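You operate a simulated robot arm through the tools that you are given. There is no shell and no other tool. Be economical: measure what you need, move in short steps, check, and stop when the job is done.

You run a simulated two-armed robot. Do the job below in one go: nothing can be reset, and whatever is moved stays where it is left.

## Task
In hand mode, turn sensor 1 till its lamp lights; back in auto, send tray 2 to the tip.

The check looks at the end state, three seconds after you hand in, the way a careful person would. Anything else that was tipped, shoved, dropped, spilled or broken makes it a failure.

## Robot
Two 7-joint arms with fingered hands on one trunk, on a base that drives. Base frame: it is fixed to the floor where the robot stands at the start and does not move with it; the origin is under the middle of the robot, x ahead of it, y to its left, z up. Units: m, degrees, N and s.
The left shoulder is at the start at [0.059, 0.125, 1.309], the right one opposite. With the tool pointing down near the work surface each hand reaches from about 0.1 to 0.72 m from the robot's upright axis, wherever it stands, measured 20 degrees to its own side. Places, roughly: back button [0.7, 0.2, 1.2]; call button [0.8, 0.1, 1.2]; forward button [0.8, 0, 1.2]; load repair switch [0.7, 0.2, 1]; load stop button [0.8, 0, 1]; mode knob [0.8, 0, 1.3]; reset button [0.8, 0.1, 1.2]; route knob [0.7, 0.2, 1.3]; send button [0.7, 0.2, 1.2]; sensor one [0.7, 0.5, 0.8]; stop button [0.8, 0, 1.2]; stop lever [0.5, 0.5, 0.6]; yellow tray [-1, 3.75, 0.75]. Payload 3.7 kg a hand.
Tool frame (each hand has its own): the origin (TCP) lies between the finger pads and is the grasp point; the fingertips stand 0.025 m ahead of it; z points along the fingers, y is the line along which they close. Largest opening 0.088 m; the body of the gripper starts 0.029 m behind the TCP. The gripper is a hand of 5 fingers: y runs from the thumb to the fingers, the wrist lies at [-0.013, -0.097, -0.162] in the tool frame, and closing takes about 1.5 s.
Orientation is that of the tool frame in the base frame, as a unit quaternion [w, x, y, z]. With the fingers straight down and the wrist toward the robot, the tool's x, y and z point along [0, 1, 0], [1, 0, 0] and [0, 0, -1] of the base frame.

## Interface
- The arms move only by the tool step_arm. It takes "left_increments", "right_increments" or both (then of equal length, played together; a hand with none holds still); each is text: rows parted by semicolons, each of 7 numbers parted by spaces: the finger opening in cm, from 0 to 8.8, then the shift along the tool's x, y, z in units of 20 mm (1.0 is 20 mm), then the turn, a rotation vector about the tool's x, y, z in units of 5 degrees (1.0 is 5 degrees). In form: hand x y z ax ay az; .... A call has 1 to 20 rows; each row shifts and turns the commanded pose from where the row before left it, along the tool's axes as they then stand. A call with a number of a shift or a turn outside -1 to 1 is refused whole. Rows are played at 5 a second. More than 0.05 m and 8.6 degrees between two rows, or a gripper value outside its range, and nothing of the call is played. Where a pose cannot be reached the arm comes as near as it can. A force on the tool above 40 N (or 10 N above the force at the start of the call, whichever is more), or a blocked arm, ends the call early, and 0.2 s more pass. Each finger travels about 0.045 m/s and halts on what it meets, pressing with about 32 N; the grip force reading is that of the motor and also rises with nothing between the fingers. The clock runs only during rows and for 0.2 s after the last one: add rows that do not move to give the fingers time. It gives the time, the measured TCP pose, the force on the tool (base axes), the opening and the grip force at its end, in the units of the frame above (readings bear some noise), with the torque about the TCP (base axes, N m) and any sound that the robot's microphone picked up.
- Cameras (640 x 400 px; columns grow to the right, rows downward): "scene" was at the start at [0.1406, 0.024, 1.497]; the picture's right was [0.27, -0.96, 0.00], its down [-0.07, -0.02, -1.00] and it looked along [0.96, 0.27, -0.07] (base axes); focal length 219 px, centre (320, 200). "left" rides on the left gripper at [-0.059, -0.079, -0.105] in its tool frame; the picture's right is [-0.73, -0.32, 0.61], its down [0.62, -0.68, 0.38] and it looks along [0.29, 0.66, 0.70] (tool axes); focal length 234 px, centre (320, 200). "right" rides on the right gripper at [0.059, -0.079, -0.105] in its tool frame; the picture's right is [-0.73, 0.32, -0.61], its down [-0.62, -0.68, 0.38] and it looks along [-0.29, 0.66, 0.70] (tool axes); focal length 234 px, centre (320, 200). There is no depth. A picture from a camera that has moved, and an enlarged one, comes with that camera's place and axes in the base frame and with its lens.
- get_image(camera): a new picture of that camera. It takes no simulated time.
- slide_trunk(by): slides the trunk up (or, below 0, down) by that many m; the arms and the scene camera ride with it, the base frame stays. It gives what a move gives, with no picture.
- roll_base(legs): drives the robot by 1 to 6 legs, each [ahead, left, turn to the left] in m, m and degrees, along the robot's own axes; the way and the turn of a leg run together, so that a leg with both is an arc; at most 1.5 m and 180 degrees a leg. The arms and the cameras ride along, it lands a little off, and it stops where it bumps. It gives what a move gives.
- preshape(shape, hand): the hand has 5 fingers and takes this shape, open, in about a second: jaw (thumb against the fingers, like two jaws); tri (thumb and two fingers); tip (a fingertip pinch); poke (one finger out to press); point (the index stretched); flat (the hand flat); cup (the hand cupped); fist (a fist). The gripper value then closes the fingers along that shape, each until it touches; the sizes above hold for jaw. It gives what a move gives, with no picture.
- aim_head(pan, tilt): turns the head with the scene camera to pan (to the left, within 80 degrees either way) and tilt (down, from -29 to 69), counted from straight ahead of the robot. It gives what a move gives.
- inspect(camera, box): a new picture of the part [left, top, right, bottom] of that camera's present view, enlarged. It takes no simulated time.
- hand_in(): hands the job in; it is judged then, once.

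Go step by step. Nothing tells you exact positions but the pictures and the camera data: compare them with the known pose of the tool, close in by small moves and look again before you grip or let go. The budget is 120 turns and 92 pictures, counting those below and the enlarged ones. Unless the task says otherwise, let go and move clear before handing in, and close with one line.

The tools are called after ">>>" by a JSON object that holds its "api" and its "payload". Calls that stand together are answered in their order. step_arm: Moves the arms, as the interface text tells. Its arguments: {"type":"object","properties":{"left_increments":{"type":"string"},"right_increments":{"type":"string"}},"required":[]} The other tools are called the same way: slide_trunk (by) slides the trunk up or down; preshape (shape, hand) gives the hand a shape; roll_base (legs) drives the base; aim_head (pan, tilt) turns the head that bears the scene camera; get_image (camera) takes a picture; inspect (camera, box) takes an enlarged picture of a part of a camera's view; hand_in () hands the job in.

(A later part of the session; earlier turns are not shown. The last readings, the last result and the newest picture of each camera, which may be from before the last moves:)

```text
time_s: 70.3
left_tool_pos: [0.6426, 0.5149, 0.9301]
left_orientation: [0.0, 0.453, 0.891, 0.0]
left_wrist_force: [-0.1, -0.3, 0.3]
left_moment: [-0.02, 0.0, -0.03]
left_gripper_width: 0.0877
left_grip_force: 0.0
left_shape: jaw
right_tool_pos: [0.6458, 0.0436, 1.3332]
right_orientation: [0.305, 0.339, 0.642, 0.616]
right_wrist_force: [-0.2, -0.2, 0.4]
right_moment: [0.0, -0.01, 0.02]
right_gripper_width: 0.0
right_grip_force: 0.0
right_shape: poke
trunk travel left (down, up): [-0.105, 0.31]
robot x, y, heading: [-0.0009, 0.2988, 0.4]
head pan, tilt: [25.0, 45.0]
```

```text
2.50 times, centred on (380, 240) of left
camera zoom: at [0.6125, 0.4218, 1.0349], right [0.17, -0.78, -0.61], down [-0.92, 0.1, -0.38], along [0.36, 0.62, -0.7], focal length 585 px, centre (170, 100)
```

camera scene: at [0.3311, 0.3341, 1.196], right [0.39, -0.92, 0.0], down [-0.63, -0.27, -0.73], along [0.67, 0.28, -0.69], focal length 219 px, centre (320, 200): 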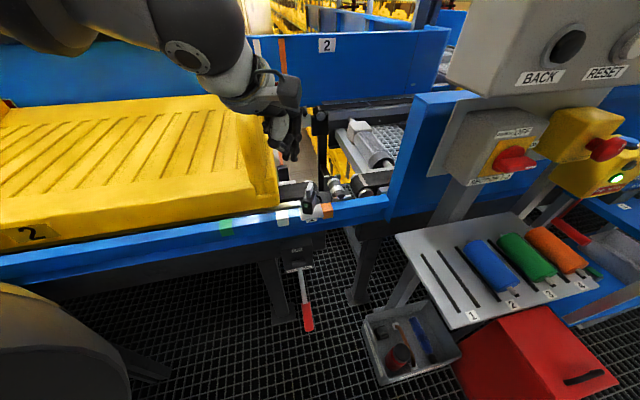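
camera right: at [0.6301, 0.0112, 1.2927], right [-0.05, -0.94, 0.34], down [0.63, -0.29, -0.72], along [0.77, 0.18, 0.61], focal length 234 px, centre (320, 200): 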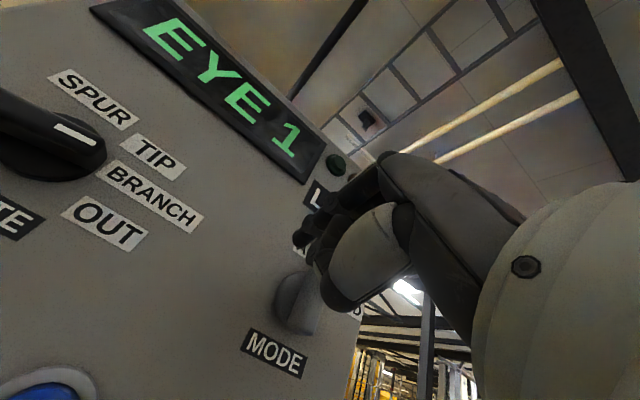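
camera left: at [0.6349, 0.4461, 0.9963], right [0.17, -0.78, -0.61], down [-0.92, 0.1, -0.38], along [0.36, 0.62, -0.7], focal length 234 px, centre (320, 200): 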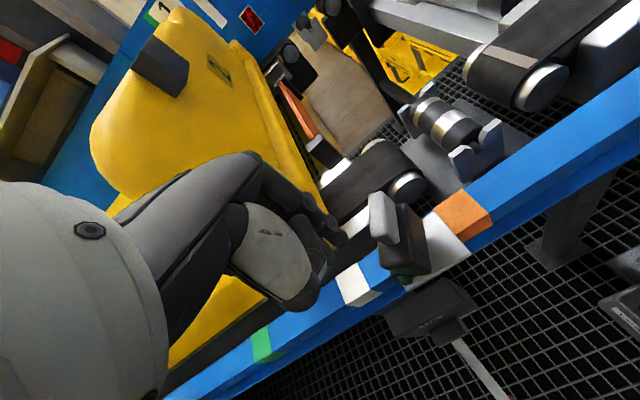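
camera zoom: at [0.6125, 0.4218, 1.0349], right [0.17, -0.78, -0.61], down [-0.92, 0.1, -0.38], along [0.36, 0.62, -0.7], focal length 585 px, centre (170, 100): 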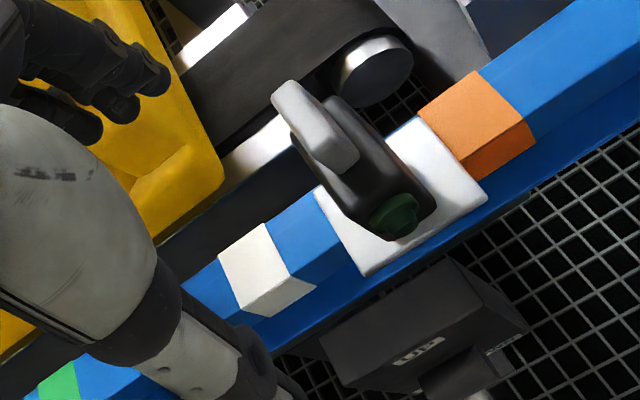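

Refined estimate: the box heading is about 42°, some 5° past the 36° target; the fin centre is near (.688,.508), top at .872. I'll place the jaw over the fin with thumb and fingers at its two ends.

>>> {"api": "step_arm", "payload": {"left_increments": "6.5 -0.54 0.54 0 0 0 0;6.5 -0.54 0.54 0 0 0 0;6.5 -0.54 0.55 0 0 0 0;6.5 0 0 0 0 0 0;6.5 0 0 0 0 0 0"}}

>>> {"api": "inspect", "payload": {"camera": "scene", "box": [270, 130, 370, 220]}}

>>> {"api": "inspect", "payload": {"camera": "left", "box": [220, 140, 420, 340]}}

```text
time_s: 71.5
left_tool_pos: [0.688, 0.5089, 0.9308]
left_orientation: [0.0, 0.452, 0.892, 0.0]
left_wrist_force: [0.5, 0.0, 0.3]
left_moment: [-0.02, 0.01, 0.01]
left_gripper_width: 0.0655
left_grip_force: 0.1
left_shape: jaw
right_tool_pos: [0.6465, 0.0434, 1.3328]
right_orientation: [0.304, 0.338, 0.642, 0.617]
right_wrist_force: [-1.2, 0.5, 0.1]
right_moment: [-0.04, 0.04, 0.01]
right_gripper_width: 0.0
right_grip_force: 0.0
right_shape: poke
trunk travel left (down, up): [-0.105, 0.31]
robot x, y, heading: [-0.0016, 0.3081, 0.3]
head pan, tilt: [25.0, 45.0]
```

```text
4.44 times, centred on (320, 175) of scene
camera zoom: at [0.3292, 0.3398, 1.1971], right [0.45, -0.89, 0.0], down [-0.6, -0.31, -0.74], along [0.66, 0.33, -0.68], focal length 974 px, centre (320, 311)
```

zoom: 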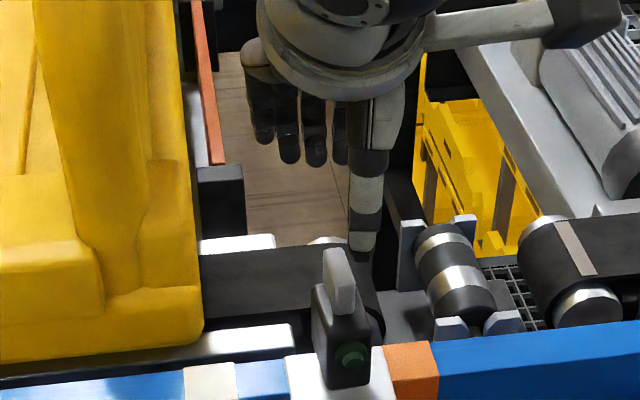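

```text
2.00 times, centred on (320, 240) of left
camera zoom: at [0.658, 0.4152, 1.035], right [0.17, -0.78, -0.61], down [-0.92, 0.1, -0.38], along [0.36, 0.62, -0.7], focal length 468 px, centre (320, 120)
```

zoom: 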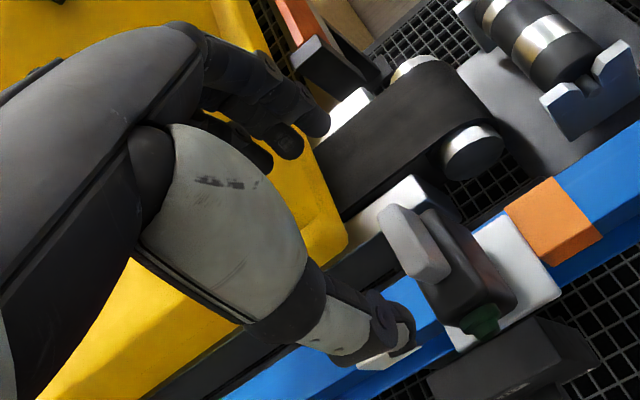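

The midpoint of thumb and index lines up with the fin below. Descend 55 mm and look before closing.

>>> {"api": "step_arm", "payload": {"left_increments": "6.5 0 0 0.7 0 0 0;6.5 0 0 0.7 0 0 0;6.5 0 0 0.7 0 0 0;6.5 0 0 0.65 0 0 0;6.5 0 0 0 0 0 0"}}

>>> {"api": "inspect", "payload": {"camera": "left", "box": [220, 140, 420, 340]}}

```text
time_s: 72.8
left_tool_pos: [0.6874, 0.5086, 0.8759]
left_orientation: [0.0, 0.453, 0.891, 0.0]
left_wrist_force: [0.0, -0.3, -0.4]
left_moment: [0.01, 0.01, 0.02]
left_gripper_width: 0.0654
left_grip_force: 0.0
left_shape: jaw
right_tool_pos: [0.6463, 0.044, 1.3336]
right_orientation: [0.304, 0.338, 0.642, 0.617]
right_wrist_force: [-0.7, -0.1, -0.9]
right_moment: [0.0, -0.02, -0.01]
right_gripper_width: 0.0
right_grip_force: 0.0
right_shape: poke
trunk travel left (down, up): [-0.105, 0.31]
robot x, y, heading: [-0.003, 0.3029, 0.3]
head pan, tilt: [25.0, 45.0]
```

```text
2.00 times, centred on (320, 240) of left
camera zoom: at [0.6572, 0.4153, 0.9808], right [0.17, -0.78, -0.61], down [-0.92, 0.1, -0.38], along [0.36, 0.62, -0.7], focal length 468 px, centre (320, 120)
```

zoom: 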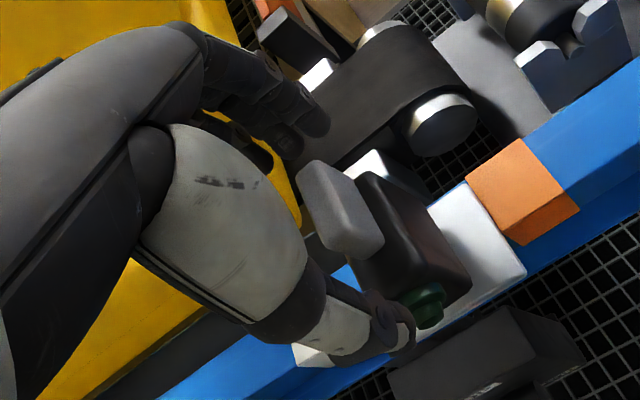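

The fin is between thumb and fingers. Raise 4 mm for clearance over the box and close on the fin ends.

>>> {"api": "step_arm", "payload": {"left_increments": "6 0 0 -0.2 0 0 0;5 0 0 0 0 0 0;4 0 0 0 0 0 0;3 0 0 0 0 0 0;2.5 0 0 0 0 0 0;2.5 0 0 0 0 0 0"}}

>>> {"api": "inspect", "payload": {"camera": "left", "box": [220, 140, 420, 340]}}

```text
time_s: 74.2
left_tool_pos: [0.6869, 0.5067, 0.879]
left_orientation: [-0.001, 0.455, 0.891, -0.002]
left_wrist_force: [-4.5, -7.5, -0.8]
left_moment: [-0.1, 0.08, -0.04]
left_gripper_width: 0.0225
left_grip_force: 32.1
left_shape: jaw
right_tool_pos: [0.6454, 0.0433, 1.3326]
right_orientation: [0.305, 0.338, 0.641, 0.617]
right_wrist_force: [-0.6, -0.6, -0.5]
right_moment: [-0.01, 0.0, 0.01]
right_gripper_width: 0.0
right_grip_force: 0.0
right_shape: poke
trunk travel left (down, up): [-0.105, 0.31]
robot x, y, heading: [-0.0014, 0.3043, -0.2]
head pan, tilt: [25.0, 45.0]
```

```text
2.00 times, centred on (320, 240) of left
camera zoom: at [0.656, 0.413, 0.9846], right [0.16, -0.78, -0.61], down [-0.92, 0.1, -0.38], along [0.36, 0.62, -0.7], focal length 468 px, centre (320, 120)
```

zoom: 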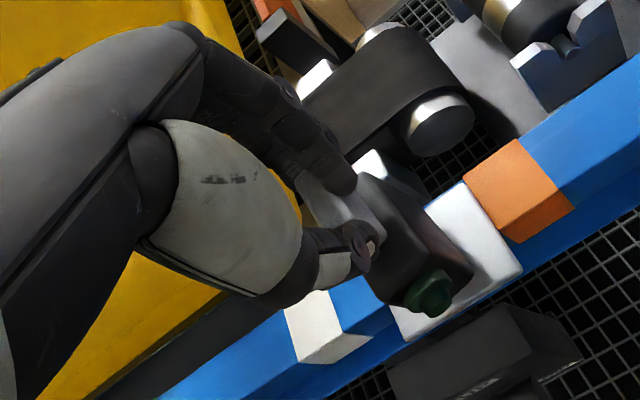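

The fin is gripped. Now I turn clockwise by 3° and check the lamp.

>>> {"api": "step_arm", "payload": {"left_increments": "2.2 0 0 0 0 0 0.6;2.2 0 0 0 0 0 0"}}

>>> {"api": "inspect", "payload": {"camera": "left", "box": [320, 200, 420, 300]}}

```text
time_s: 74.8
left_tool_pos: [0.6878, 0.51, 0.8802]
left_orientation: [0.002, 0.476, 0.879, 0.002]
left_wrist_force: [1.7, -0.8, 0.2]
left_moment: [0.01, -0.05, -0.03]
left_gripper_width: 0.0229
left_grip_force: 0.1
left_shape: jaw
right_tool_pos: [0.6467, 0.0444, 1.3327]
right_orientation: [0.305, 0.338, 0.641, 0.617]
right_wrist_force: [0.2, -0.5, -0.5]
right_moment: [0.03, 0.0, 0.04]
right_gripper_width: 0.0
right_grip_force: 0.1
right_shape: poke
trunk travel left (down, up): [-0.105, 0.31]
robot x, y, heading: [0.0007, 0.3026, -0.0]
head pan, tilt: [25.0, 45.0]
```

```text
4.00 times, centred on (370, 250) of left
camera zoom: at [0.653, 0.4175, 0.9852], right [0.13, -0.78, -0.61], down [-0.91, 0.15, -0.39], along [0.39, 0.6, -0.69], focal length 937 px, centre (120, 0)
```

zoom: 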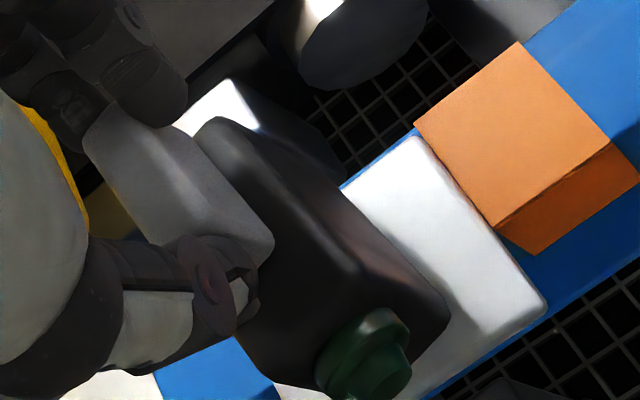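

The thumb slid beside the fin; the fin is about 6 mm right and 9 mm nearer than the hand centre, at roughly 45°. I'll open, recentre, align, and re-grip.

>>> {"api": "step_arm", "payload": {"left_increments": "6.5 0.1 0 0 0 0 0;6.5 0 0 0 0 0 0;6.5 -0.2 -0.2 0 0 0 -0.8;6.5 -0.2 -0.2 0 0 0 -0.8;6.5 -0.1 -0.05 0 0 0 -0.6;5 0 0 0 0 0 0;4 0 0 0 0 0 0;3.5 0 0 0 0 0 0"}}

>>> {"api": "inspect", "payload": {"camera": "left", "box": [270, 170, 420, 320]}}

```text
time_s: 76.5
left_tool_pos: [0.6856, 0.4973, 0.8804]
left_orientation: [0.002, 0.389, 0.921, 0.0]
left_wrist_force: [3.8, 3.6, 1.2]
left_moment: [0.1, -0.12, -0.06]
left_gripper_width: 0.0394
left_grip_force: 0.1
left_shape: jaw
right_tool_pos: [0.6465, 0.0445, 1.3346]
right_orientation: [0.305, 0.339, 0.642, 0.616]
right_wrist_force: [0.6, 0.0, 0.8]
right_moment: [0.02, 0.02, -0.01]
right_gripper_width: 0.0001
right_grip_force: 0.0
right_shape: poke
trunk travel left (down, up): [-0.105, 0.31]
robot x, y, heading: [-0.0005, 0.3047, 0.3]
head pan, tilt: [25.0, 45.0]
```

```text
2.67 times, centred on (345, 245) of left
camera zoom: at [0.6688, 0.4008, 0.9845], right [0.28, -0.75, -0.61], down [-0.92, -0.03, -0.38], along [0.27, 0.67, -0.7], focal length 624 px, centre (253, 80)
```

zoom: 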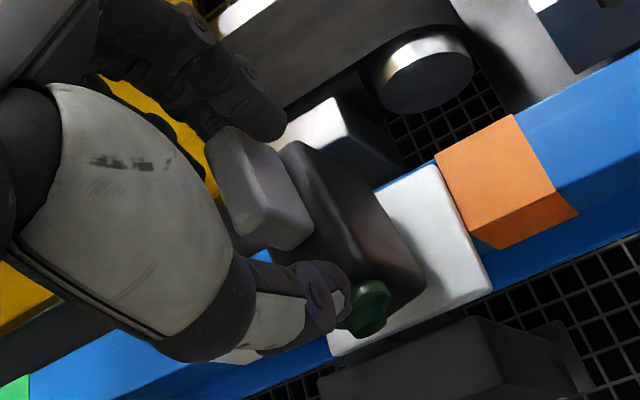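

Fin is now between the fingertip and thumb. Closing firmly.

>>> {"api": "step_arm", "payload": {"left_increments": "3 0 0 0 0 0 0;2.5 0 0 0 0 0 0;2 0 0 0 0 0 0;2 0 0 0 0 0 0"}}

>>> {"api": "inspect", "payload": {"camera": "left", "box": [270, 170, 420, 320]}}

```text
time_s: 77.5
left_tool_pos: [0.6869, 0.4973, 0.88]
left_orientation: [0.002, 0.39, 0.921, 0.0]
left_wrist_force: [7.5, 6.9, 4.3]
left_moment: [0.29, -0.2, -0.14]
left_gripper_width: 0.0264
left_grip_force: 0.1
left_shape: jaw
right_tool_pos: [0.6458, 0.0449, 1.3338]
right_orientation: [0.306, 0.339, 0.641, 0.617]
right_wrist_force: [-0.3, 0.2, 0.0]
right_moment: [0.02, 0.0, 0.03]
right_gripper_width: 0.0
right_grip_force: 0.1
right_shape: poke
trunk travel left (down, up): [-0.105, 0.31]
robot x, y, heading: [0.0025, 0.3021, 0.1]
head pan, tilt: [25.0, 45.0]
```

```text
2.67 times, centred on (345, 245) of left
camera zoom: at [0.6687, 0.4009, 0.9846], right [0.28, -0.75, -0.61], down [-0.92, -0.03, -0.39], along [0.27, 0.67, -0.7], focal length 624 px, centre (253, 80)
```

zoom: 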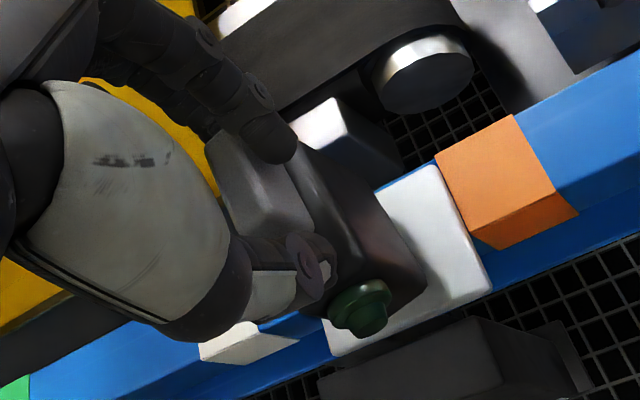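

Contact forces suggest the fin is held. Turn clockwise 5° and check.

>>> {"api": "step_arm", "payload": {"left_increments": "1.5 0 0 0 0 0 0;1.5 0 0 0 0 0 0.5;1.5 0 0 0 0 0 0.5;1.5 0 0 0 0 0 0"}}

>>> {"api": "inspect", "payload": {"camera": "left", "box": [270, 170, 420, 320]}}

```text
time_s: 78.5
left_tool_pos: [0.6846, 0.4985, 0.8792]
left_orientation: [0.001, 0.43, 0.903, 0.0]
left_wrist_force: [6.6, 8.7, 7.1]
left_moment: [0.36, -0.24, -0.05]
left_gripper_width: 0.021
left_grip_force: 0.1
left_shape: jaw
right_tool_pos: [0.6454, 0.0444, 1.3342]
right_orientation: [0.305, 0.338, 0.642, 0.617]
right_wrist_force: [0.2, 0.4, -1.3]
right_moment: [0.03, -0.01, -0.01]
right_gripper_width: 0.0002
right_grip_force: 0.0
right_shape: poke
trunk travel left (down, up): [-0.105, 0.31]
robot x, y, heading: [0.0009, 0.3037, -0.0]
head pan, tilt: [25.0, 45.0]
```

```text
2.67 times, centred on (345, 245) of left
camera zoom: at [0.6597, 0.4026, 0.9843], right [0.21, -0.77, -0.61], down [-0.92, 0.05, -0.38], along [0.33, 0.64, -0.7], focal length 624 px, centre (253, 80)
```

zoom: 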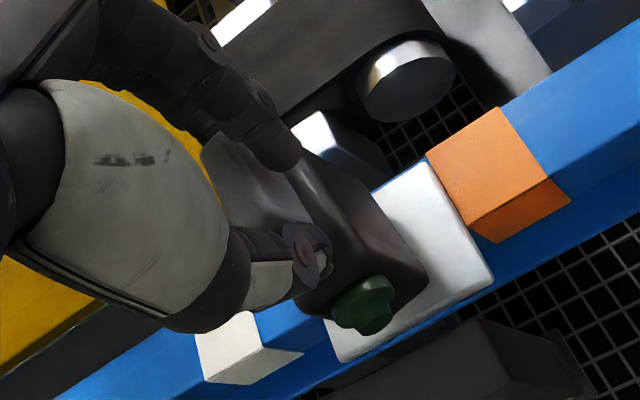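

The fin slips out of this pinch, so pushing is better. I'll lift, go back to poke, yaw so the other fingers point clear, and place the finger to the right of the lamp end to nudge it clockwise.

>>> {"api": "step_arm", "payload": {"left_increments": "5 0 0 0 0 0 0;6.5 0 0 0 0 0 0;6.5 0 0 -0.8 0 0 0;6.5 0 0 -0.8 0 0 0;6.5 0 0 -0.9 0 0 0"}}

>>> {"api": "preshape", "payload": {"shape": "poke", "hand": "left"}}

>>> {"api": "step_arm", "payload": {"left_increments": "8.8 0 0 0 0 0 -1;8.8 0 0 0 0 0 -1;8.8 0 0 0 0 0 -1;8.8 0 0 0 0 0 -0.8;8.8 -0.12 -0.5 0 0 0 0;8.8 -0.12 -0.5 0 0 0 0;8.8 -0.12 -0.46 0 0 0 0;8.8 0 0 0 0 0 0"}}

>>> {"api": "inspect", "payload": {"camera": "left", "box": [240, 140, 440, 340]}}

>>> {"api": "inspect", "payload": {"camera": "scene", "box": [280, 140, 360, 220]}}

```text
time_s: 79.8
left_tool_pos: [0.6851, 0.4969, 0.931]
left_orientation: [0.0, 0.429, 0.903, -0.001]
left_wrist_force: [0.1, 0.5, 0.4]
left_moment: [0.0, 0.03, -0.06]
left_gripper_width: 0.0649
left_grip_force: 0.0
left_shape: jaw
right_tool_pos: [0.6452, 0.0439, 1.3335]
right_orientation: [0.306, 0.338, 0.641, 0.617]
right_wrist_force: [0.2, -0.1, -0.4]
right_moment: [-0.02, -0.01, 0.01]
right_gripper_width: 0.0
right_grip_force: 0.0
right_shape: poke
trunk travel left (down, up): [-0.105, 0.31]
robot x, y, heading: [0.0017, 0.2985, 0.2]
head pan, tilt: [25.0, 45.0]
```

```text
time_s: 80.7
left_tool_pos: [0.6854, 0.4971, 0.9301]
left_orientation: [0.0, 0.429, 0.903, 0.001]
left_wrist_force: [0.0, -0.3, -0.3]
left_moment: [-0.04, -0.01, 0.02]
left_gripper_width: 0.0
left_grip_force: 0.1
left_shape: poke
right_tool_pos: [0.6463, 0.0454, 1.3326]
right_orientation: [0.305, 0.34, 0.642, 0.616]
right_wrist_force: [-0.4, 0.5, 0.5]
right_moment: [-0.02, 0.03, 0.0]
right_gripper_width: 0.0001
right_grip_force: 0.1
right_shape: poke
trunk travel left (down, up): [-0.105, 0.31]
robot x, y, heading: [0.0017, 0.3055, -0.3]
head pan, tilt: [25.0, 45.0]
```

```text
time_s: 82.5
left_tool_pos: [0.6766, 0.469, 0.9284]
left_orientation: [0.001, 0.275, 0.961, 0.0]
left_wrist_force: [0.8, -0.5, -0.1]
left_moment: [0.0, -0.02, 0.0]
left_gripper_width: 0.0002
left_grip_force: 0.1
left_shape: poke
right_tool_pos: [0.6455, 0.043, 1.3329]
right_orientation: [0.305, 0.338, 0.642, 0.617]
right_wrist_force: [-0.1, -0.4, 0.5]
right_moment: [0.0, 0.0, -0.02]
right_gripper_width: 0.0
right_grip_force: 0.0
right_shape: poke
trunk travel left (down, up): [-0.105, 0.31]
robot x, y, heading: [-0.0009, 0.3037, -0.0]
head pan, tilt: [25.0, 45.0]
```

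```text
2.00 times, centred on (340, 240) of left
camera zoom: at [0.6823, 0.371, 1.0337], right [0.45, -0.66, -0.61], down [-0.89, -0.25, -0.38], along [0.1, 0.71, -0.7], focal length 468 px, centre (280, 120)
```

zoom: 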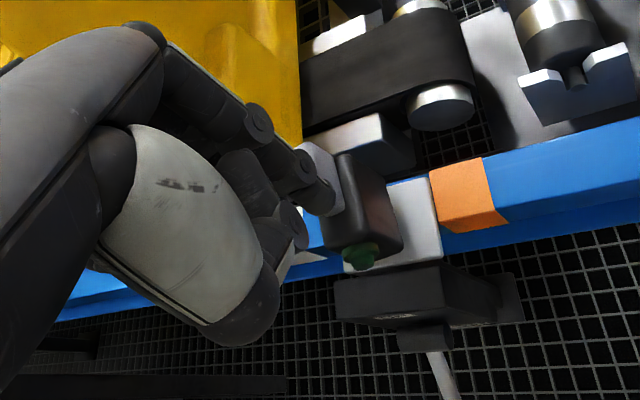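

```text
5.00 times, centred on (320, 180) of scene
camera zoom: at [0.331, 0.334, 1.196], right [0.39, -0.92, 0.0], down [-0.63, -0.26, -0.73], along [0.67, 0.28, -0.69], focal length 1095 px, centre (320, 300)
```

zoom: 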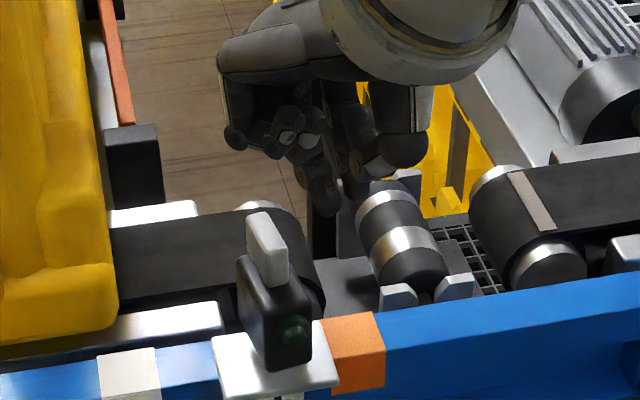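

The finger sits above and just right of the lamp end (lamp at about (.665,.487,.828)). I shift 13 mm further right and descend beside the box.

>>> {"api": "step_arm", "payload": {"left_increments": "8.8 -0.63 0.22 0 0 0 0;8.8 0 0 0.9 0 0 0;8.8 0 0 0.9 0 0 0;8.8 0 0 0.9 0 0 0;8.8 0 0 0.8 0 0 0;8.8 0 0 0 0 0 0"}}

>>> {"api": "inspect", "payload": {"camera": "scene", "box": [280, 140, 360, 220]}}

```text
time_s: 83.8
left_tool_pos: [0.6896, 0.4654, 0.8601]
left_orientation: [0.001, 0.275, 0.962, 0.0]
left_wrist_force: [-0.4, -0.5, 0.3]
left_moment: [-0.01, -0.01, -0.03]
left_gripper_width: 0.0
left_grip_force: 0.1
left_shape: poke
right_tool_pos: [0.6457, 0.0427, 1.3331]
right_orientation: [0.305, 0.339, 0.642, 0.617]
right_wrist_force: [-0.3, 0.0, 0.5]
right_moment: [-0.02, 0.03, -0.02]
right_gripper_width: 0.0002
right_grip_force: 0.1
right_shape: poke
trunk travel left (down, up): [-0.105, 0.31]
robot x, y, heading: [0.0001, 0.306, 0.4]
head pan, tilt: [25.0, 45.0]
```

```text
5.00 times, centred on (320, 180) of scene
camera zoom: at [0.3309, 0.334, 1.1961], right [0.39, -0.92, 0.0], down [-0.63, -0.26, -0.73], along [0.67, 0.28, -0.69], focal length 1095 px, centre (320, 300)
```

zoom: 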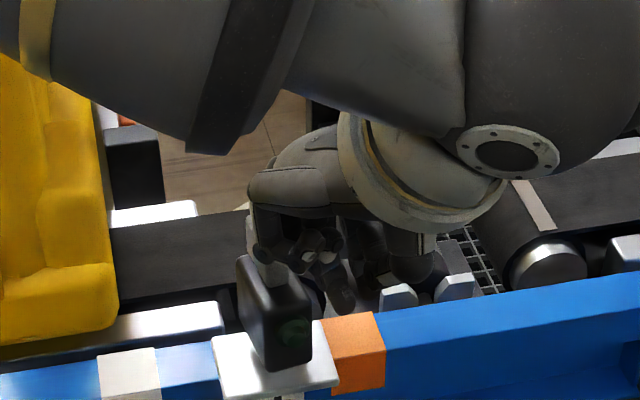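

The finger is right of the box with a small gap. I'll nudge left in small steps and use the force to spot contact.

>>> {"api": "step_arm", "payload": {"left_increments": "8.8 0.15 0.05 0 0 0 0;8.8 0.15 0.05 0 0 0 0;8.8 0 0 0 0 0 0"}}

```text
time_s: 84.7
left_tool_pos: [0.6856, 0.4706, 0.8596]
left_orientation: [0.0, 0.275, 0.962, 0.0]
left_wrist_force: [0.3, 0.5, 0.0]
left_moment: [-0.01, 0.0, 0.0]
left_gripper_width: 0.0
left_grip_force: 0.1
left_shape: poke
right_tool_pos: [0.6455, 0.0446, 1.3334]
right_orientation: [0.305, 0.339, 0.642, 0.617]
right_wrist_force: [-0.1, -0.3, -0.3]
right_moment: [0.02, -0.02, 0.02]
right_gripper_width: 0.0
right_grip_force: 0.1
right_shape: poke
trunk travel left (down, up): [-0.105, 0.31]
robot x, y, heading: [-0.0027, 0.3015, 0.3]
head pan, tilt: [25.0, 45.0]
```

>>> {"api": "step_arm", "payload": {"left_increments": "8.8 0.12 0.04 0 0 0 0;8.8 0.12 0.04 0 0 0 0;8.8 0 0 0 0 0 0"}}

>>> {"api": "inspect", "payload": {"camera": "scene", "box": [280, 140, 360, 220]}}

```text
time_s: 85.5
left_tool_pos: [0.682, 0.4735, 0.8611]
left_orientation: [0.001, 0.275, 0.961, 0.0]
left_wrist_force: [0.8, -2.7, 1.4]
left_moment: [-0.01, -0.02, -0.03]
left_gripper_width: 0.0001
left_grip_force: 0.1
left_shape: poke
right_tool_pos: [0.6446, 0.0446, 1.3322]
right_orientation: [0.304, 0.338, 0.642, 0.617]
right_wrist_force: [0.7, -0.1, -0.1]
right_moment: [-0.01, -0.01, 0.02]
right_gripper_width: 0.0
right_grip_force: 0.3
right_shape: poke
trunk travel left (down, up): [-0.105, 0.31]
robot x, y, heading: [0.0012, 0.3026, 0.0]
head pan, tilt: [25.0, 45.0]
```

```text
5.00 times, centred on (320, 180) of scene
camera zoom: at [0.33, 0.3375, 1.197], right [0.43, -0.9, 0.0], down [-0.61, -0.29, -0.74], along [0.66, 0.32, -0.68], focal length 1095 px, centre (320, 300)
```

zoom: 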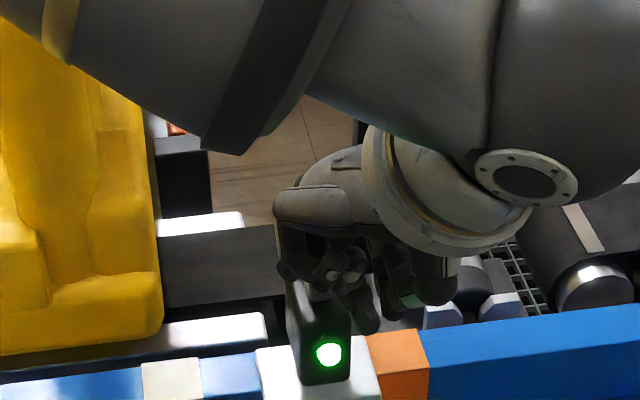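

The lamp is lit bright green. I'll back the finger off to the right, lift clear, and confirm it stays lit.

>>> {"api": "step_arm", "payload": {"left_increments": "8.8 -0.3 -0.1 0 0 0 0;8.8 -0.3 -0.1 0 0 0 0;8.8 0 0 -0.9 0 0 0;8.8 0 0 -0.9 0 0 0;8.8 0 0 -0.9 0 0 0;8.8 0 0 -1 0 0 0;8.8 0 -0.5 -1 0 0 0;8.8 0 -1 -1 0 0 0;8.8 0 -1 -1 0 0 0;8.8 0 -1 -1 0 0 0"}}

>>> {"api": "aim_head", "payload": {"pan": 10, "tilt": 15}}

>>> {"api": "get_image", "payload": {"camera": "scene"}}

```text
time_s: 87.7
left_tool_pos: [0.6447, 0.4345, 1.0141]
left_orientation: [0.0, 0.274, 0.962, -0.001]
left_wrist_force: [0.3, 0.1, 0.1]
left_moment: [0.0, 0.01, -0.02]
left_gripper_width: 0.0003
left_grip_force: 0.1
left_shape: poke
left hand out of reach, approached as far as the arm can: row 9, 10
right_tool_pos: [0.6455, 0.0426, 1.3325]
right_orientation: [0.305, 0.338, 0.642, 0.617]
right_wrist_force: [-1.2, -0.1, 0.7]
right_moment: [0.02, 0.01, 0.03]
right_gripper_width: 0.0
right_grip_force: 0.2
right_shape: poke
trunk travel left (down, up): [-0.105, 0.31]
robot x, y, heading: [-0.0007, 0.3058, -0.2]
head pan, tilt: [25.0, 45.0]
```

```text
time_s: 88.6
left_tool_pos: [0.6448, 0.4347, 1.0131]
left_orientation: [0.001, 0.275, 0.961, -0.001]
left_wrist_force: [-1.6, -0.4, 0.9]
left_moment: [-0.03, -0.03, -0.01]
left_gripper_width: 0.0001
left_grip_force: 0.1
left_shape: poke
right_tool_pos: [0.6464, 0.0431, 1.3334]
right_orientation: [0.304, 0.338, 0.642, 0.617]
right_wrist_force: [-0.3, -0.1, 1.0]
right_moment: [-0.04, 0.0, 0.02]
right_gripper_width: 0.0
right_grip_force: 0.2
right_shape: poke
trunk travel left (down, up): [-0.105, 0.31]
robot x, y, heading: [0.002, 0.3037, 0.1]
head pan, tilt: [10.0, 15.0]
```

```text
13 pictures are left
camera scene: at [0.3469, 0.3185, 1.2403], right [0.17, -0.98, 0.0], down [-0.26, -0.05, -0.97], along [0.95, 0.17, -0.26], focal length 219 px, centre (320, 200)
```

scene: 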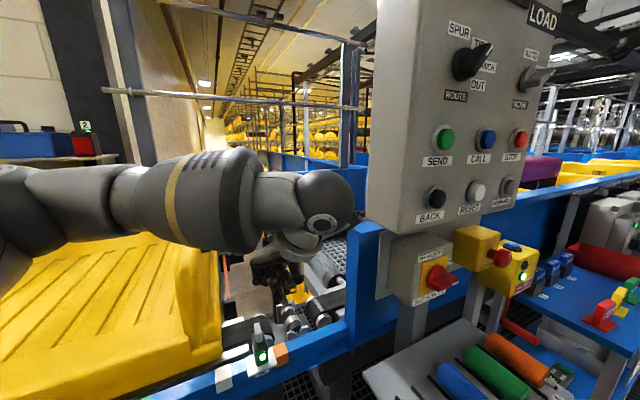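

The sensor lamp stays green. Now I retract the left arm clear of the conveyor before the tray moves.

>>> {"api": "step_arm", "payload": {"left_increments": "8.8 0 0 -0.9 0 0 0.9;8.8 0 0 -0.9 0 0 0.9;8.8 0 0 -0.9 0 0 0.9;8.8 0 0 -0.9 0 0 0.9;8.8 0 0 -0.9 0 0 1;8.8 0 0 -0.9 0 0 1;8.8 0 0 -0.9 0 0 1;8.8 0 0 -0.9 0 0 1;8.8 0.5 -0.5 0 0 0 1;8.8 0.7 -0.7 0 0 0 1;8.8 0.7 -0.7 0 0 0 1;8.8 0.7 -0.7 0 0 0 1;8.8 0.7 -0.7 0 0 0 0;8.8 0.7 -0.7 0 0 0 0;8.8 0.7 -0.7 -0.5 0 0 0;8.8 0.7 -0.7 -0.5 0 0 0;8.8 0.7 -0.7 -0.5 0 0 0;8.8 0.7 -0.7 -0.5 0 0 0;8.8 0.7 -0.7 -0.5 0 0 0;8.8 0.7 -0.7 -0.5 0 0 0"}}

>>> {"api": "aim_head", "payload": {"pan": 0, "tilt": 10}}

>>> {"api": "get_image", "payload": {"camera": "scene"}}

```text
time_s: 92.8
left_tool_pos: [0.4708, 0.5874, 1.2165]
left_orientation: [0.001, 0.707, 0.707, -0.001]
left_wrist_force: [0.5, -0.8, 0.4]
left_moment: [0.03, 0.0, 0.0]
left_gripper_width: 0.0
left_grip_force: 0.1
left_shape: poke
right_tool_pos: [0.6456, 0.044, 1.3339]
right_orientation: [0.305, 0.338, 0.642, 0.617]
right_wrist_force: [0.3, -0.3, 0.0]
right_moment: [0.01, 0.0, 0.0]
right_gripper_width: 0.0
right_grip_force: 0.0
right_shape: poke
trunk travel left (down, up): [-0.105, 0.31]
robot x, y, heading: [-0.0006, 0.3051, -0.0]
head pan, tilt: [10.0, 15.0]
```

```text
time_s: 93.5
left_tool_pos: [0.4719, 0.5862, 1.2165]
left_orientation: [0.0, 0.707, 0.708, 0.0]
left_wrist_force: [-0.3, 1.0, -0.9]
left_moment: [-0.05, -0.02, 0.0]
left_gripper_width: 0.0
left_grip_force: 0.0
left_shape: poke
right_tool_pos: [0.6455, 0.0433, 1.3326]
right_orientation: [0.305, 0.339, 0.642, 0.616]
right_wrist_force: [-1.4, -0.3, -0.2]
right_moment: [0.02, 0.0, 0.01]
right_gripper_width: 0.0001
right_grip_force: 0.1
right_shape: poke
trunk travel left (down, up): [-0.105, 0.31]
robot x, y, heading: [0.0, 0.3016, 0.0]
head pan, tilt: [0.0, 10.0]
```

```text
12 pictures are left
camera scene: at [0.3479, 0.3023, 1.2485], right [0.0, -1.0, 0.0], down [-0.17, 0.0, -0.98], along [0.98, 0.0, -0.17], focal length 219 px, centre (320, 200)
```

scene: 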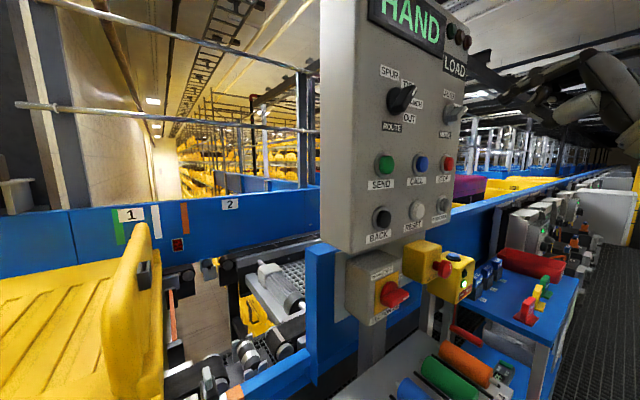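

The display now reads HAND, with the eye fault gone. Next I bring the right finger to the lower-right side of the mode knob's pointer to push it back to AUTO.

>>> {"api": "step_arm", "payload": {"right_increments": "8.8 -0.86 0.02 0.36 0 0 0;8.8 -0.86 0.02 0.36 0 0 0;8.8 -0.86 0.02 0.36 0 0 0;8.8 -0.86 0.02 0.36 0 0 0;8.8 -0.86 0.02 0.36 0 0 0;8.8 -0.86 0.02 0.36 0 0 0;8.8 -0.86 0.02 0.36 0 0 0;8.8 -0.86 0.02 0.36 0 0 0;8.8 0 0 0 0 0 0"}}

>>> {"api": "inspect", "payload": {"camera": "scene", "box": [380, 70, 500, 150]}}

```text
time_s: 95.5
left_tool_pos: [0.471, 0.5856, 1.2161]
left_orientation: [-0.001, 0.707, 0.708, 0.0]
left_wrist_force: [0.9, -0.5, 0.0]
left_moment: [0.0, -0.04, 0.05]
left_gripper_width: 0.0
left_grip_force: 0.1
left_shape: poke
right_tool_pos: [0.7733, -0.0337, 1.3293]
right_orientation: [0.306, 0.338, 0.641, 0.617]
right_wrist_force: [0.3, 0.3, 0.4]
right_moment: [0.0, -0.02, 0.02]
right_gripper_width: 0.0003
right_grip_force: 0.1
right_shape: poke
trunk travel left (down, up): [-0.105, 0.31]
robot x, y, heading: [0.0001, 0.2988, 0.1]
head pan, tilt: [0.0, 10.0]
```

```text
5.00 times, centred on (440, 110) of scene
camera zoom: at [0.3477, 0.3022, 1.2487], right [0.0, -1.0, 0.0], down [-0.17, 0.0, -0.98], along [0.98, 0.0, -0.17], focal length 1095 px, centre (-280, 650)
```

zoom: 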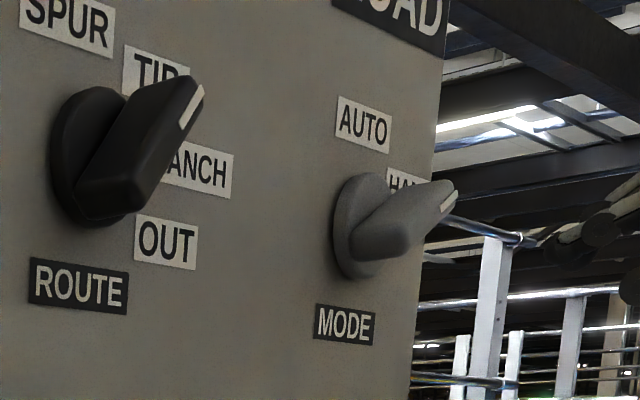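

The finger is right and below the pointer (behind the view edge). Advance, shift slightly left, then push up and left.

>>> {"api": "step_arm", "payload": {"right_increments": "8.8 0 0.05 0.7 0 0 0;8.8 0 0.05 0.7 0 0 0;8.8 0 0 0.65 0 0 0;8.8 0.3 0 0 0 0 0;8.8 0 0.35 0 0 0 0;8.8 0 0.35 0 0 0 0;8.8 0 0.35 0 0 0 0;8.8 0 0.3 0 0 0 0;8.8 0.2 0.3 0 0 0 0;8.8 0.25 0.3 0 0 0 0;8.8 0.15 0.05 0 0 0 0;8.8 0 0 0 0 0 0"}}

>>> {"api": "inspect", "payload": {"camera": "scene", "box": [380, 70, 500, 150]}}

```text
time_s: 98.1
left_tool_pos: [0.4747, 0.5827, 1.2154]
left_orientation: [-0.001, 0.707, 0.708, -0.001]
left_wrist_force: [-0.4, 0.3, 0.1]
left_moment: [0.02, -0.02, -0.02]
left_gripper_width: 0.0
left_grip_force: 0.0
left_shape: poke
right_tool_pos: [0.8015, -0.0005, 1.3648]
right_orientation: [0.303, 0.343, 0.641, 0.616]
right_wrist_force: [12.4, -16.3, -4.5]
right_moment: [-0.06, 0.05, -0.39]
right_gripper_width: 0.0001
right_grip_force: 0.1
right_shape: poke
trunk travel left (down, up): [-0.105, 0.31]
robot x, y, heading: [0.0032, 0.3055, -0.1]
head pan, tilt: [0.0, 10.0]
```

```text
5.00 times, centred on (440, 110) of scene
camera zoom: at [0.3511, 0.2987, 1.2474], right [0.0, -1.0, 0.0], down [-0.18, 0.0, -0.98], along [0.98, 0.0, -0.18], focal length 1095 px, centre (-280, 650)
```

zoom: 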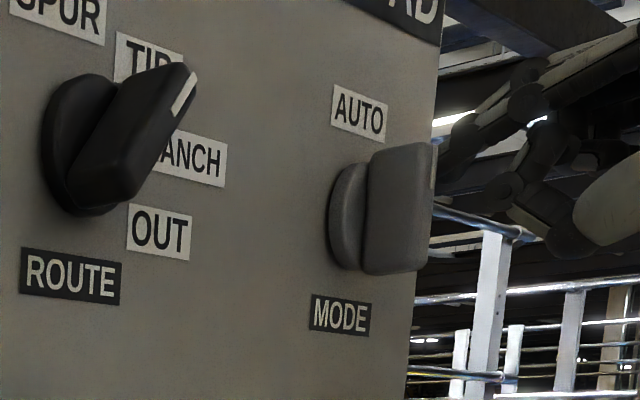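

The mode knob is back at AUTO. I'll release, back off, and move in front of the SEND button.

>>> {"api": "step_arm", "payload": {"right_increments": "8.8 -0.5 0 -0.2 0 0 0;8.8 0 0 -1 0 0 0;8.8 0 0 -1 0 0 0;8.8 0 0 -1 0 0 0;8.8 0.946 -0.5 0 0 0 0;8.8 0.946 -0.5 0 0 0 0;8.8 0.946 -0.5 0 0 0 0;8.8 0.946 -0.5 0 0 0 0;8.8 0.946 -0.5 0 0 0 0;8.8 0.946 -0.5 0 0 0 0;8.8 0.946 -0.5 0 0 0 0;8.8 0.946 -0.5 0 0 0 0;8.8 0.946 -0.5 0 0 0 0;8.8 0.946 -0.5 0 0 0 0;8.8 0.946 -0.5 0 0 0 0;8.8 0.946 -0.5 0 0 0 0;8.8 0 0 0 0 0 0"}}

>>> {"api": "get_image", "payload": {"camera": "scene"}}

```text
time_s: 101.7
left_tool_pos: [0.471, 0.5851, 1.2153]
left_orientation: [-0.001, 0.706, 0.708, 0.0]
left_wrist_force: [-1.0, 0.3, -0.2]
left_moment: [0.02, 0.01, 0.03]
left_gripper_width: 0.0
left_grip_force: 0.0
left_shape: poke
right_tool_pos: [0.6136, 0.1437, 1.2585]
right_orientation: [0.305, 0.339, 0.642, 0.617]
right_wrist_force: [-0.6, 0.9, 1.3]
right_moment: [-0.03, 0.0, 0.01]
right_gripper_width: 0.0
right_grip_force: 0.1
right_shape: poke
trunk travel left (down, up): [-0.105, 0.31]
robot x, y, heading: [0.0004, 0.2998, 0.2]
head pan, tilt: [0.0, 10.0]
```

```text
9 pictures are left
camera scene: at [0.3478, 0.3021, 1.2486], right [0.0, -1.0, 0.0], down [-0.17, 0.0, -0.98], along [0.98, 0.0, -0.17], focal length 219 px, centre (320, 200)
```

scene: 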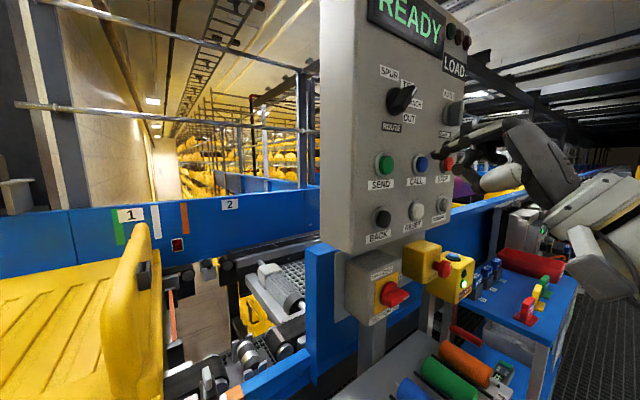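

The display reads READY. Before pressing SEND, a check on the stop lever and the section switch.

>>> {"api": "aim_head", "payload": {"pan": 22, "tilt": 45}}

>>> {"api": "inspect", "payload": {"camera": "scene", "box": [220, 60, 440, 300]}}

```text
time_s: 102.7
left_tool_pos: [0.4712, 0.5861, 1.2159]
left_orientation: [0.0, 0.706, 0.708, 0.001]
left_wrist_force: [-0.1, -0.3, -0.3]
left_moment: [0.01, 0.02, 0.0]
left_gripper_width: 0.0
left_grip_force: 0.1
left_shape: poke
right_tool_pos: [0.6114, 0.1424, 1.2592]
right_orientation: [0.306, 0.34, 0.641, 0.616]
right_wrist_force: [1.2, -0.4, -1.0]
right_moment: [-0.05, 0.01, 0.01]
right_gripper_width: 0.0
right_grip_force: 0.1
right_shape: poke
trunk travel left (down, up): [-0.105, 0.31]
robot x, y, heading: [0.0003, 0.3014, -0.1]
head pan, tilt: [22.0, 45.0]
```

```text
1.67 times, centred on (330, 180) of scene
camera zoom: at [0.3313, 0.3322, 1.1952], right [0.37, -0.93, 0.0], down [-0.65, -0.25, -0.72], along [0.67, 0.26, -0.69], focal length 365 px, centre (303, 233)
```

zoom: 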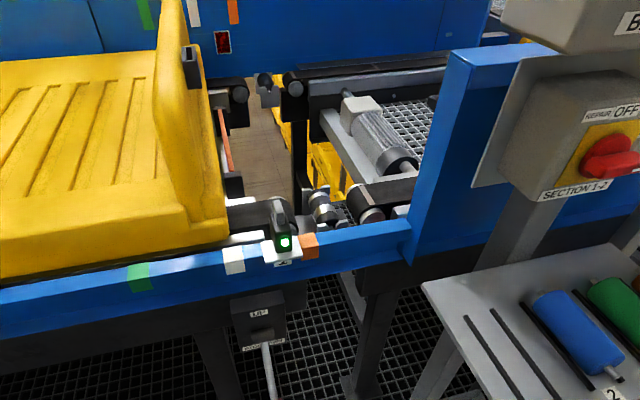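

There's an orange-topped bar across the conveyor just in front of the tray, possibly a stop blade linked to the lever. I'll read the lever's labels.

>>> {"api": "inspect", "payload": {"camera": "scene", "box": [290, 220, 350, 300]}}

>>> {"api": "inspect", "payload": {"camera": "scene", "box": [280, 80, 330, 190]}}

```text
5.00 times, centred on (320, 260) of scene
camera zoom: at [0.3313, 0.3322, 1.1952], right [0.37, -0.93, 0.0], down [-0.65, -0.25, -0.72], along [0.67, 0.26, -0.69], focal length 1095 px, centre (320, -100)
```

zoom: 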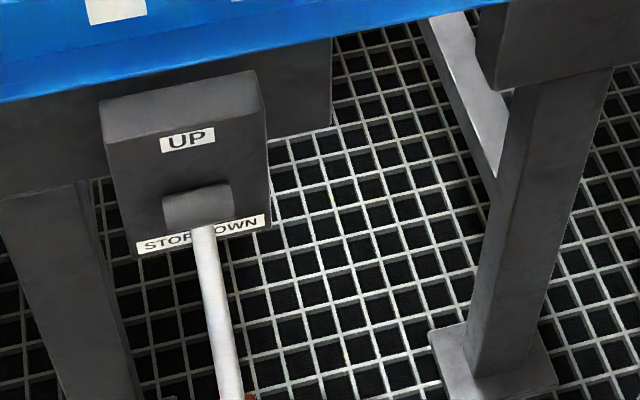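

```text
3.64 times, centred on (305, 135) of scene
camera zoom: at [0.3313, 0.3322, 1.1952], right [0.37, -0.93, 0.0], down [-0.65, -0.25, -0.72], along [0.67, 0.26, -0.69], focal length 796 px, centre (374, 436)
```

zoom: 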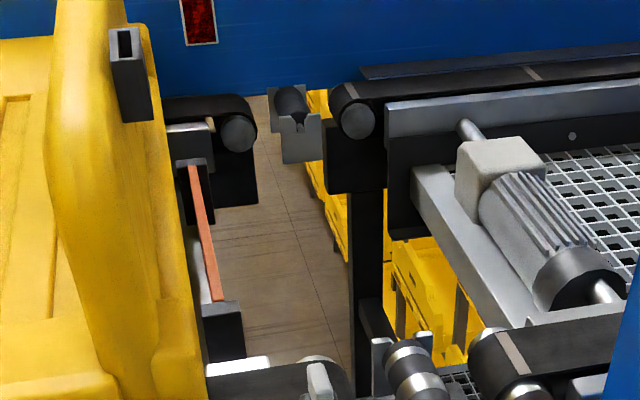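

The lever points to STOP DOWN, so the stop is lowered and the way is free. Pressing SEND: approach first, then push slowly.

>>> {"api": "step_arm", "payload": {"right_increments": "8.8 -0.2 -0.2 0.8 0 0 0;8.8 -0.2 -0.25 0.8 0 0 0;8.8 0 0 0.8 0 0 0;8.8 0 0 0.6 0 0 0;8.8 0 0 0 0 0 0"}}

>>> {"api": "aim_head", "payload": {"pan": 0, "tilt": 10}}

>>> {"api": "inspect", "payload": {"camera": "scene", "box": [340, 120, 460, 220]}}

```text
time_s: 103.9
left_tool_pos: [0.4718, 0.5855, 1.2154]
left_orientation: [0.0, 0.706, 0.708, 0.0]
left_wrist_force: [0.3, 0.5, 0.1]
left_moment: [-0.02, -0.03, -0.01]
left_gripper_width: 0.0002
left_grip_force: 0.0
left_shape: poke
right_tool_pos: [0.6656, 0.1701, 1.2478]
right_orientation: [0.305, 0.338, 0.642, 0.617]
right_wrist_force: [-0.3, -0.4, 0.5]
right_moment: [-0.01, 0.0, -0.01]
right_gripper_width: 0.0004
right_grip_force: 0.1
right_shape: poke
trunk travel left (down, up): [-0.105, 0.31]
robot x, y, heading: [0.0019, 0.3033, -0.1]
head pan, tilt: [22.0, 45.0]
```

```text
time_s: 104.9
left_tool_pos: [0.4708, 0.5868, 1.2155]
left_orientation: [0.0, 0.706, 0.708, -0.001]
left_wrist_force: [0.0, -0.1, -0.2]
left_moment: [-0.01, 0.0, 0.01]
left_gripper_width: 0.0001
left_grip_force: 0.0
left_shape: poke
right_tool_pos: [0.6648, 0.17, 1.2474]
right_orientation: [0.305, 0.338, 0.642, 0.617]
right_wrist_force: [0.5, -0.5, -0.3]
right_moment: [-0.02, 0.01, 0.01]
right_gripper_width: 0.0001
right_grip_force: 0.1
right_shape: poke
trunk travel left (down, up): [-0.105, 0.31]
robot x, y, heading: [-0.003, 0.3034, 0.2]
head pan, tilt: [0.0, 10.0]
```

```text
4.00 times, centred on (400, 170) of scene
camera zoom: at [0.3479, 0.3023, 1.2485], right [0.0, -1.0, 0.0], down [-0.17, 0.0, -0.98], along [0.98, 0.0, -0.17], focal length 876 px, centre (0, 320)
```

zoom: 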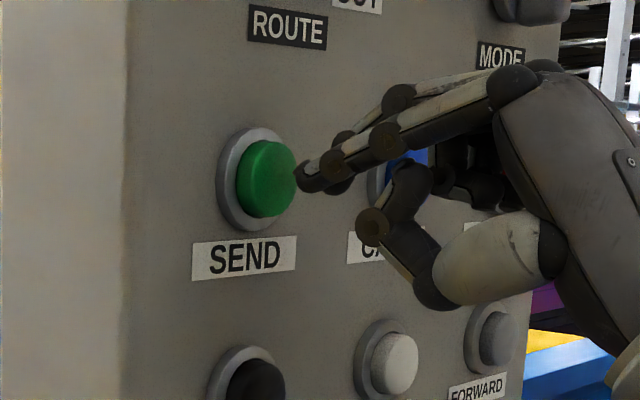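

The fingertip is right in front of SEND. Press and release.

>>> {"api": "step_arm", "payload": {"right_increments": "8.8 0 0 0.4 0 0 0;8.8 0 0 0.4 0 0 0;8.8 0 0 0.3 0 0 0;8.8 0 0 0.2 0 0 0;8.8 0 0 0 0 0 0"}}

```text
time_s: 106.1
left_tool_pos: [0.4694, 0.585, 1.2168]
left_orientation: [0.001, 0.706, 0.708, 0.0]
left_wrist_force: [-0.5, 0.5, 0.0]
left_moment: [-0.01, -0.03, 0.01]
left_gripper_width: 0.0002
left_grip_force: 0.1
left_shape: poke
right_tool_pos: [0.6822, 0.184, 1.2464]
right_orientation: [0.307, 0.338, 0.64, 0.618]
right_wrist_force: [-10.1, -6.6, -0.6]
right_moment: [-0.04, 0.02, 0.01]
right_gripper_width: 0.0
right_grip_force: 0.2
right_shape: poke
trunk travel left (down, up): [-0.105, 0.31]
robot x, y, heading: [0.0031, 0.3016, -0.1]
head pan, tilt: [0.0, 10.0]
heard: click
```

A click was heard. I'll retract the finger and see what the display and tray do.

>>> {"api": "step_arm", "payload": {"right_increments": "8.8 0 0 -1 0 0 0;8.8 0 0 -1 0 0 0;8.8 -0.5 0 -1 0 0 0;8.8 -1 0 -1 0 0 0;8.8 -1 0 -0.5 0 0 0;8.8 -1 0 0 0 0 0;8.8 -1 0 0 0 0 0;8.8 -1 0 0 0 0 0"}}

>>> {"api": "get_image", "payload": {"camera": "scene"}}

```text
time_s: 107.9
left_tool_pos: [0.4715, 0.5842, 1.2154]
left_orientation: [0.001, 0.706, 0.708, 0.0]
left_wrist_force: [-0.5, 0.4, 0.1]
left_moment: [-0.02, -0.01, 0.04]
left_gripper_width: 0.0001
left_grip_force: 0.0
left_shape: poke
right_tool_pos: [0.6774, 0.0424, 1.2469]
right_orientation: [0.305, 0.338, 0.642, 0.617]
right_wrist_force: [0.5, -0.2, -0.6]
right_moment: [0.02, 0.0, -0.01]
right_gripper_width: 0.0001
right_grip_force: 0.1
right_shape: poke
trunk travel left (down, up): [-0.105, 0.31]
robot x, y, heading: [-0.0002, 0.3052, 0.0]
head pan, tilt: [0.0, 10.0]
```

```text
4 pictures are left
camera scene: at [0.3479, 0.302, 1.2486], right [0.0, -1.0, 0.0], down [-0.17, 0.0, -0.98], along [0.98, 0.0, -0.17], focal length 219 px, centre (320, 200)
```

scene: 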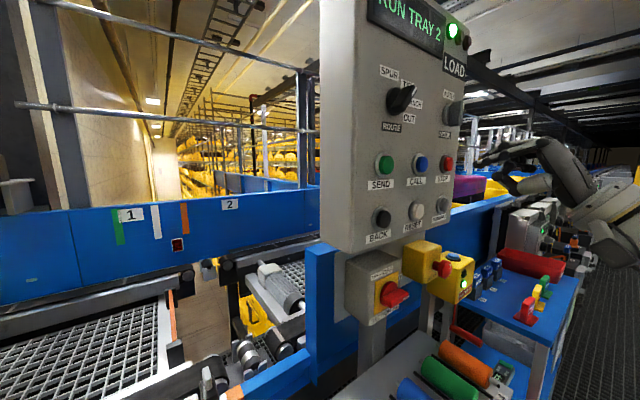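

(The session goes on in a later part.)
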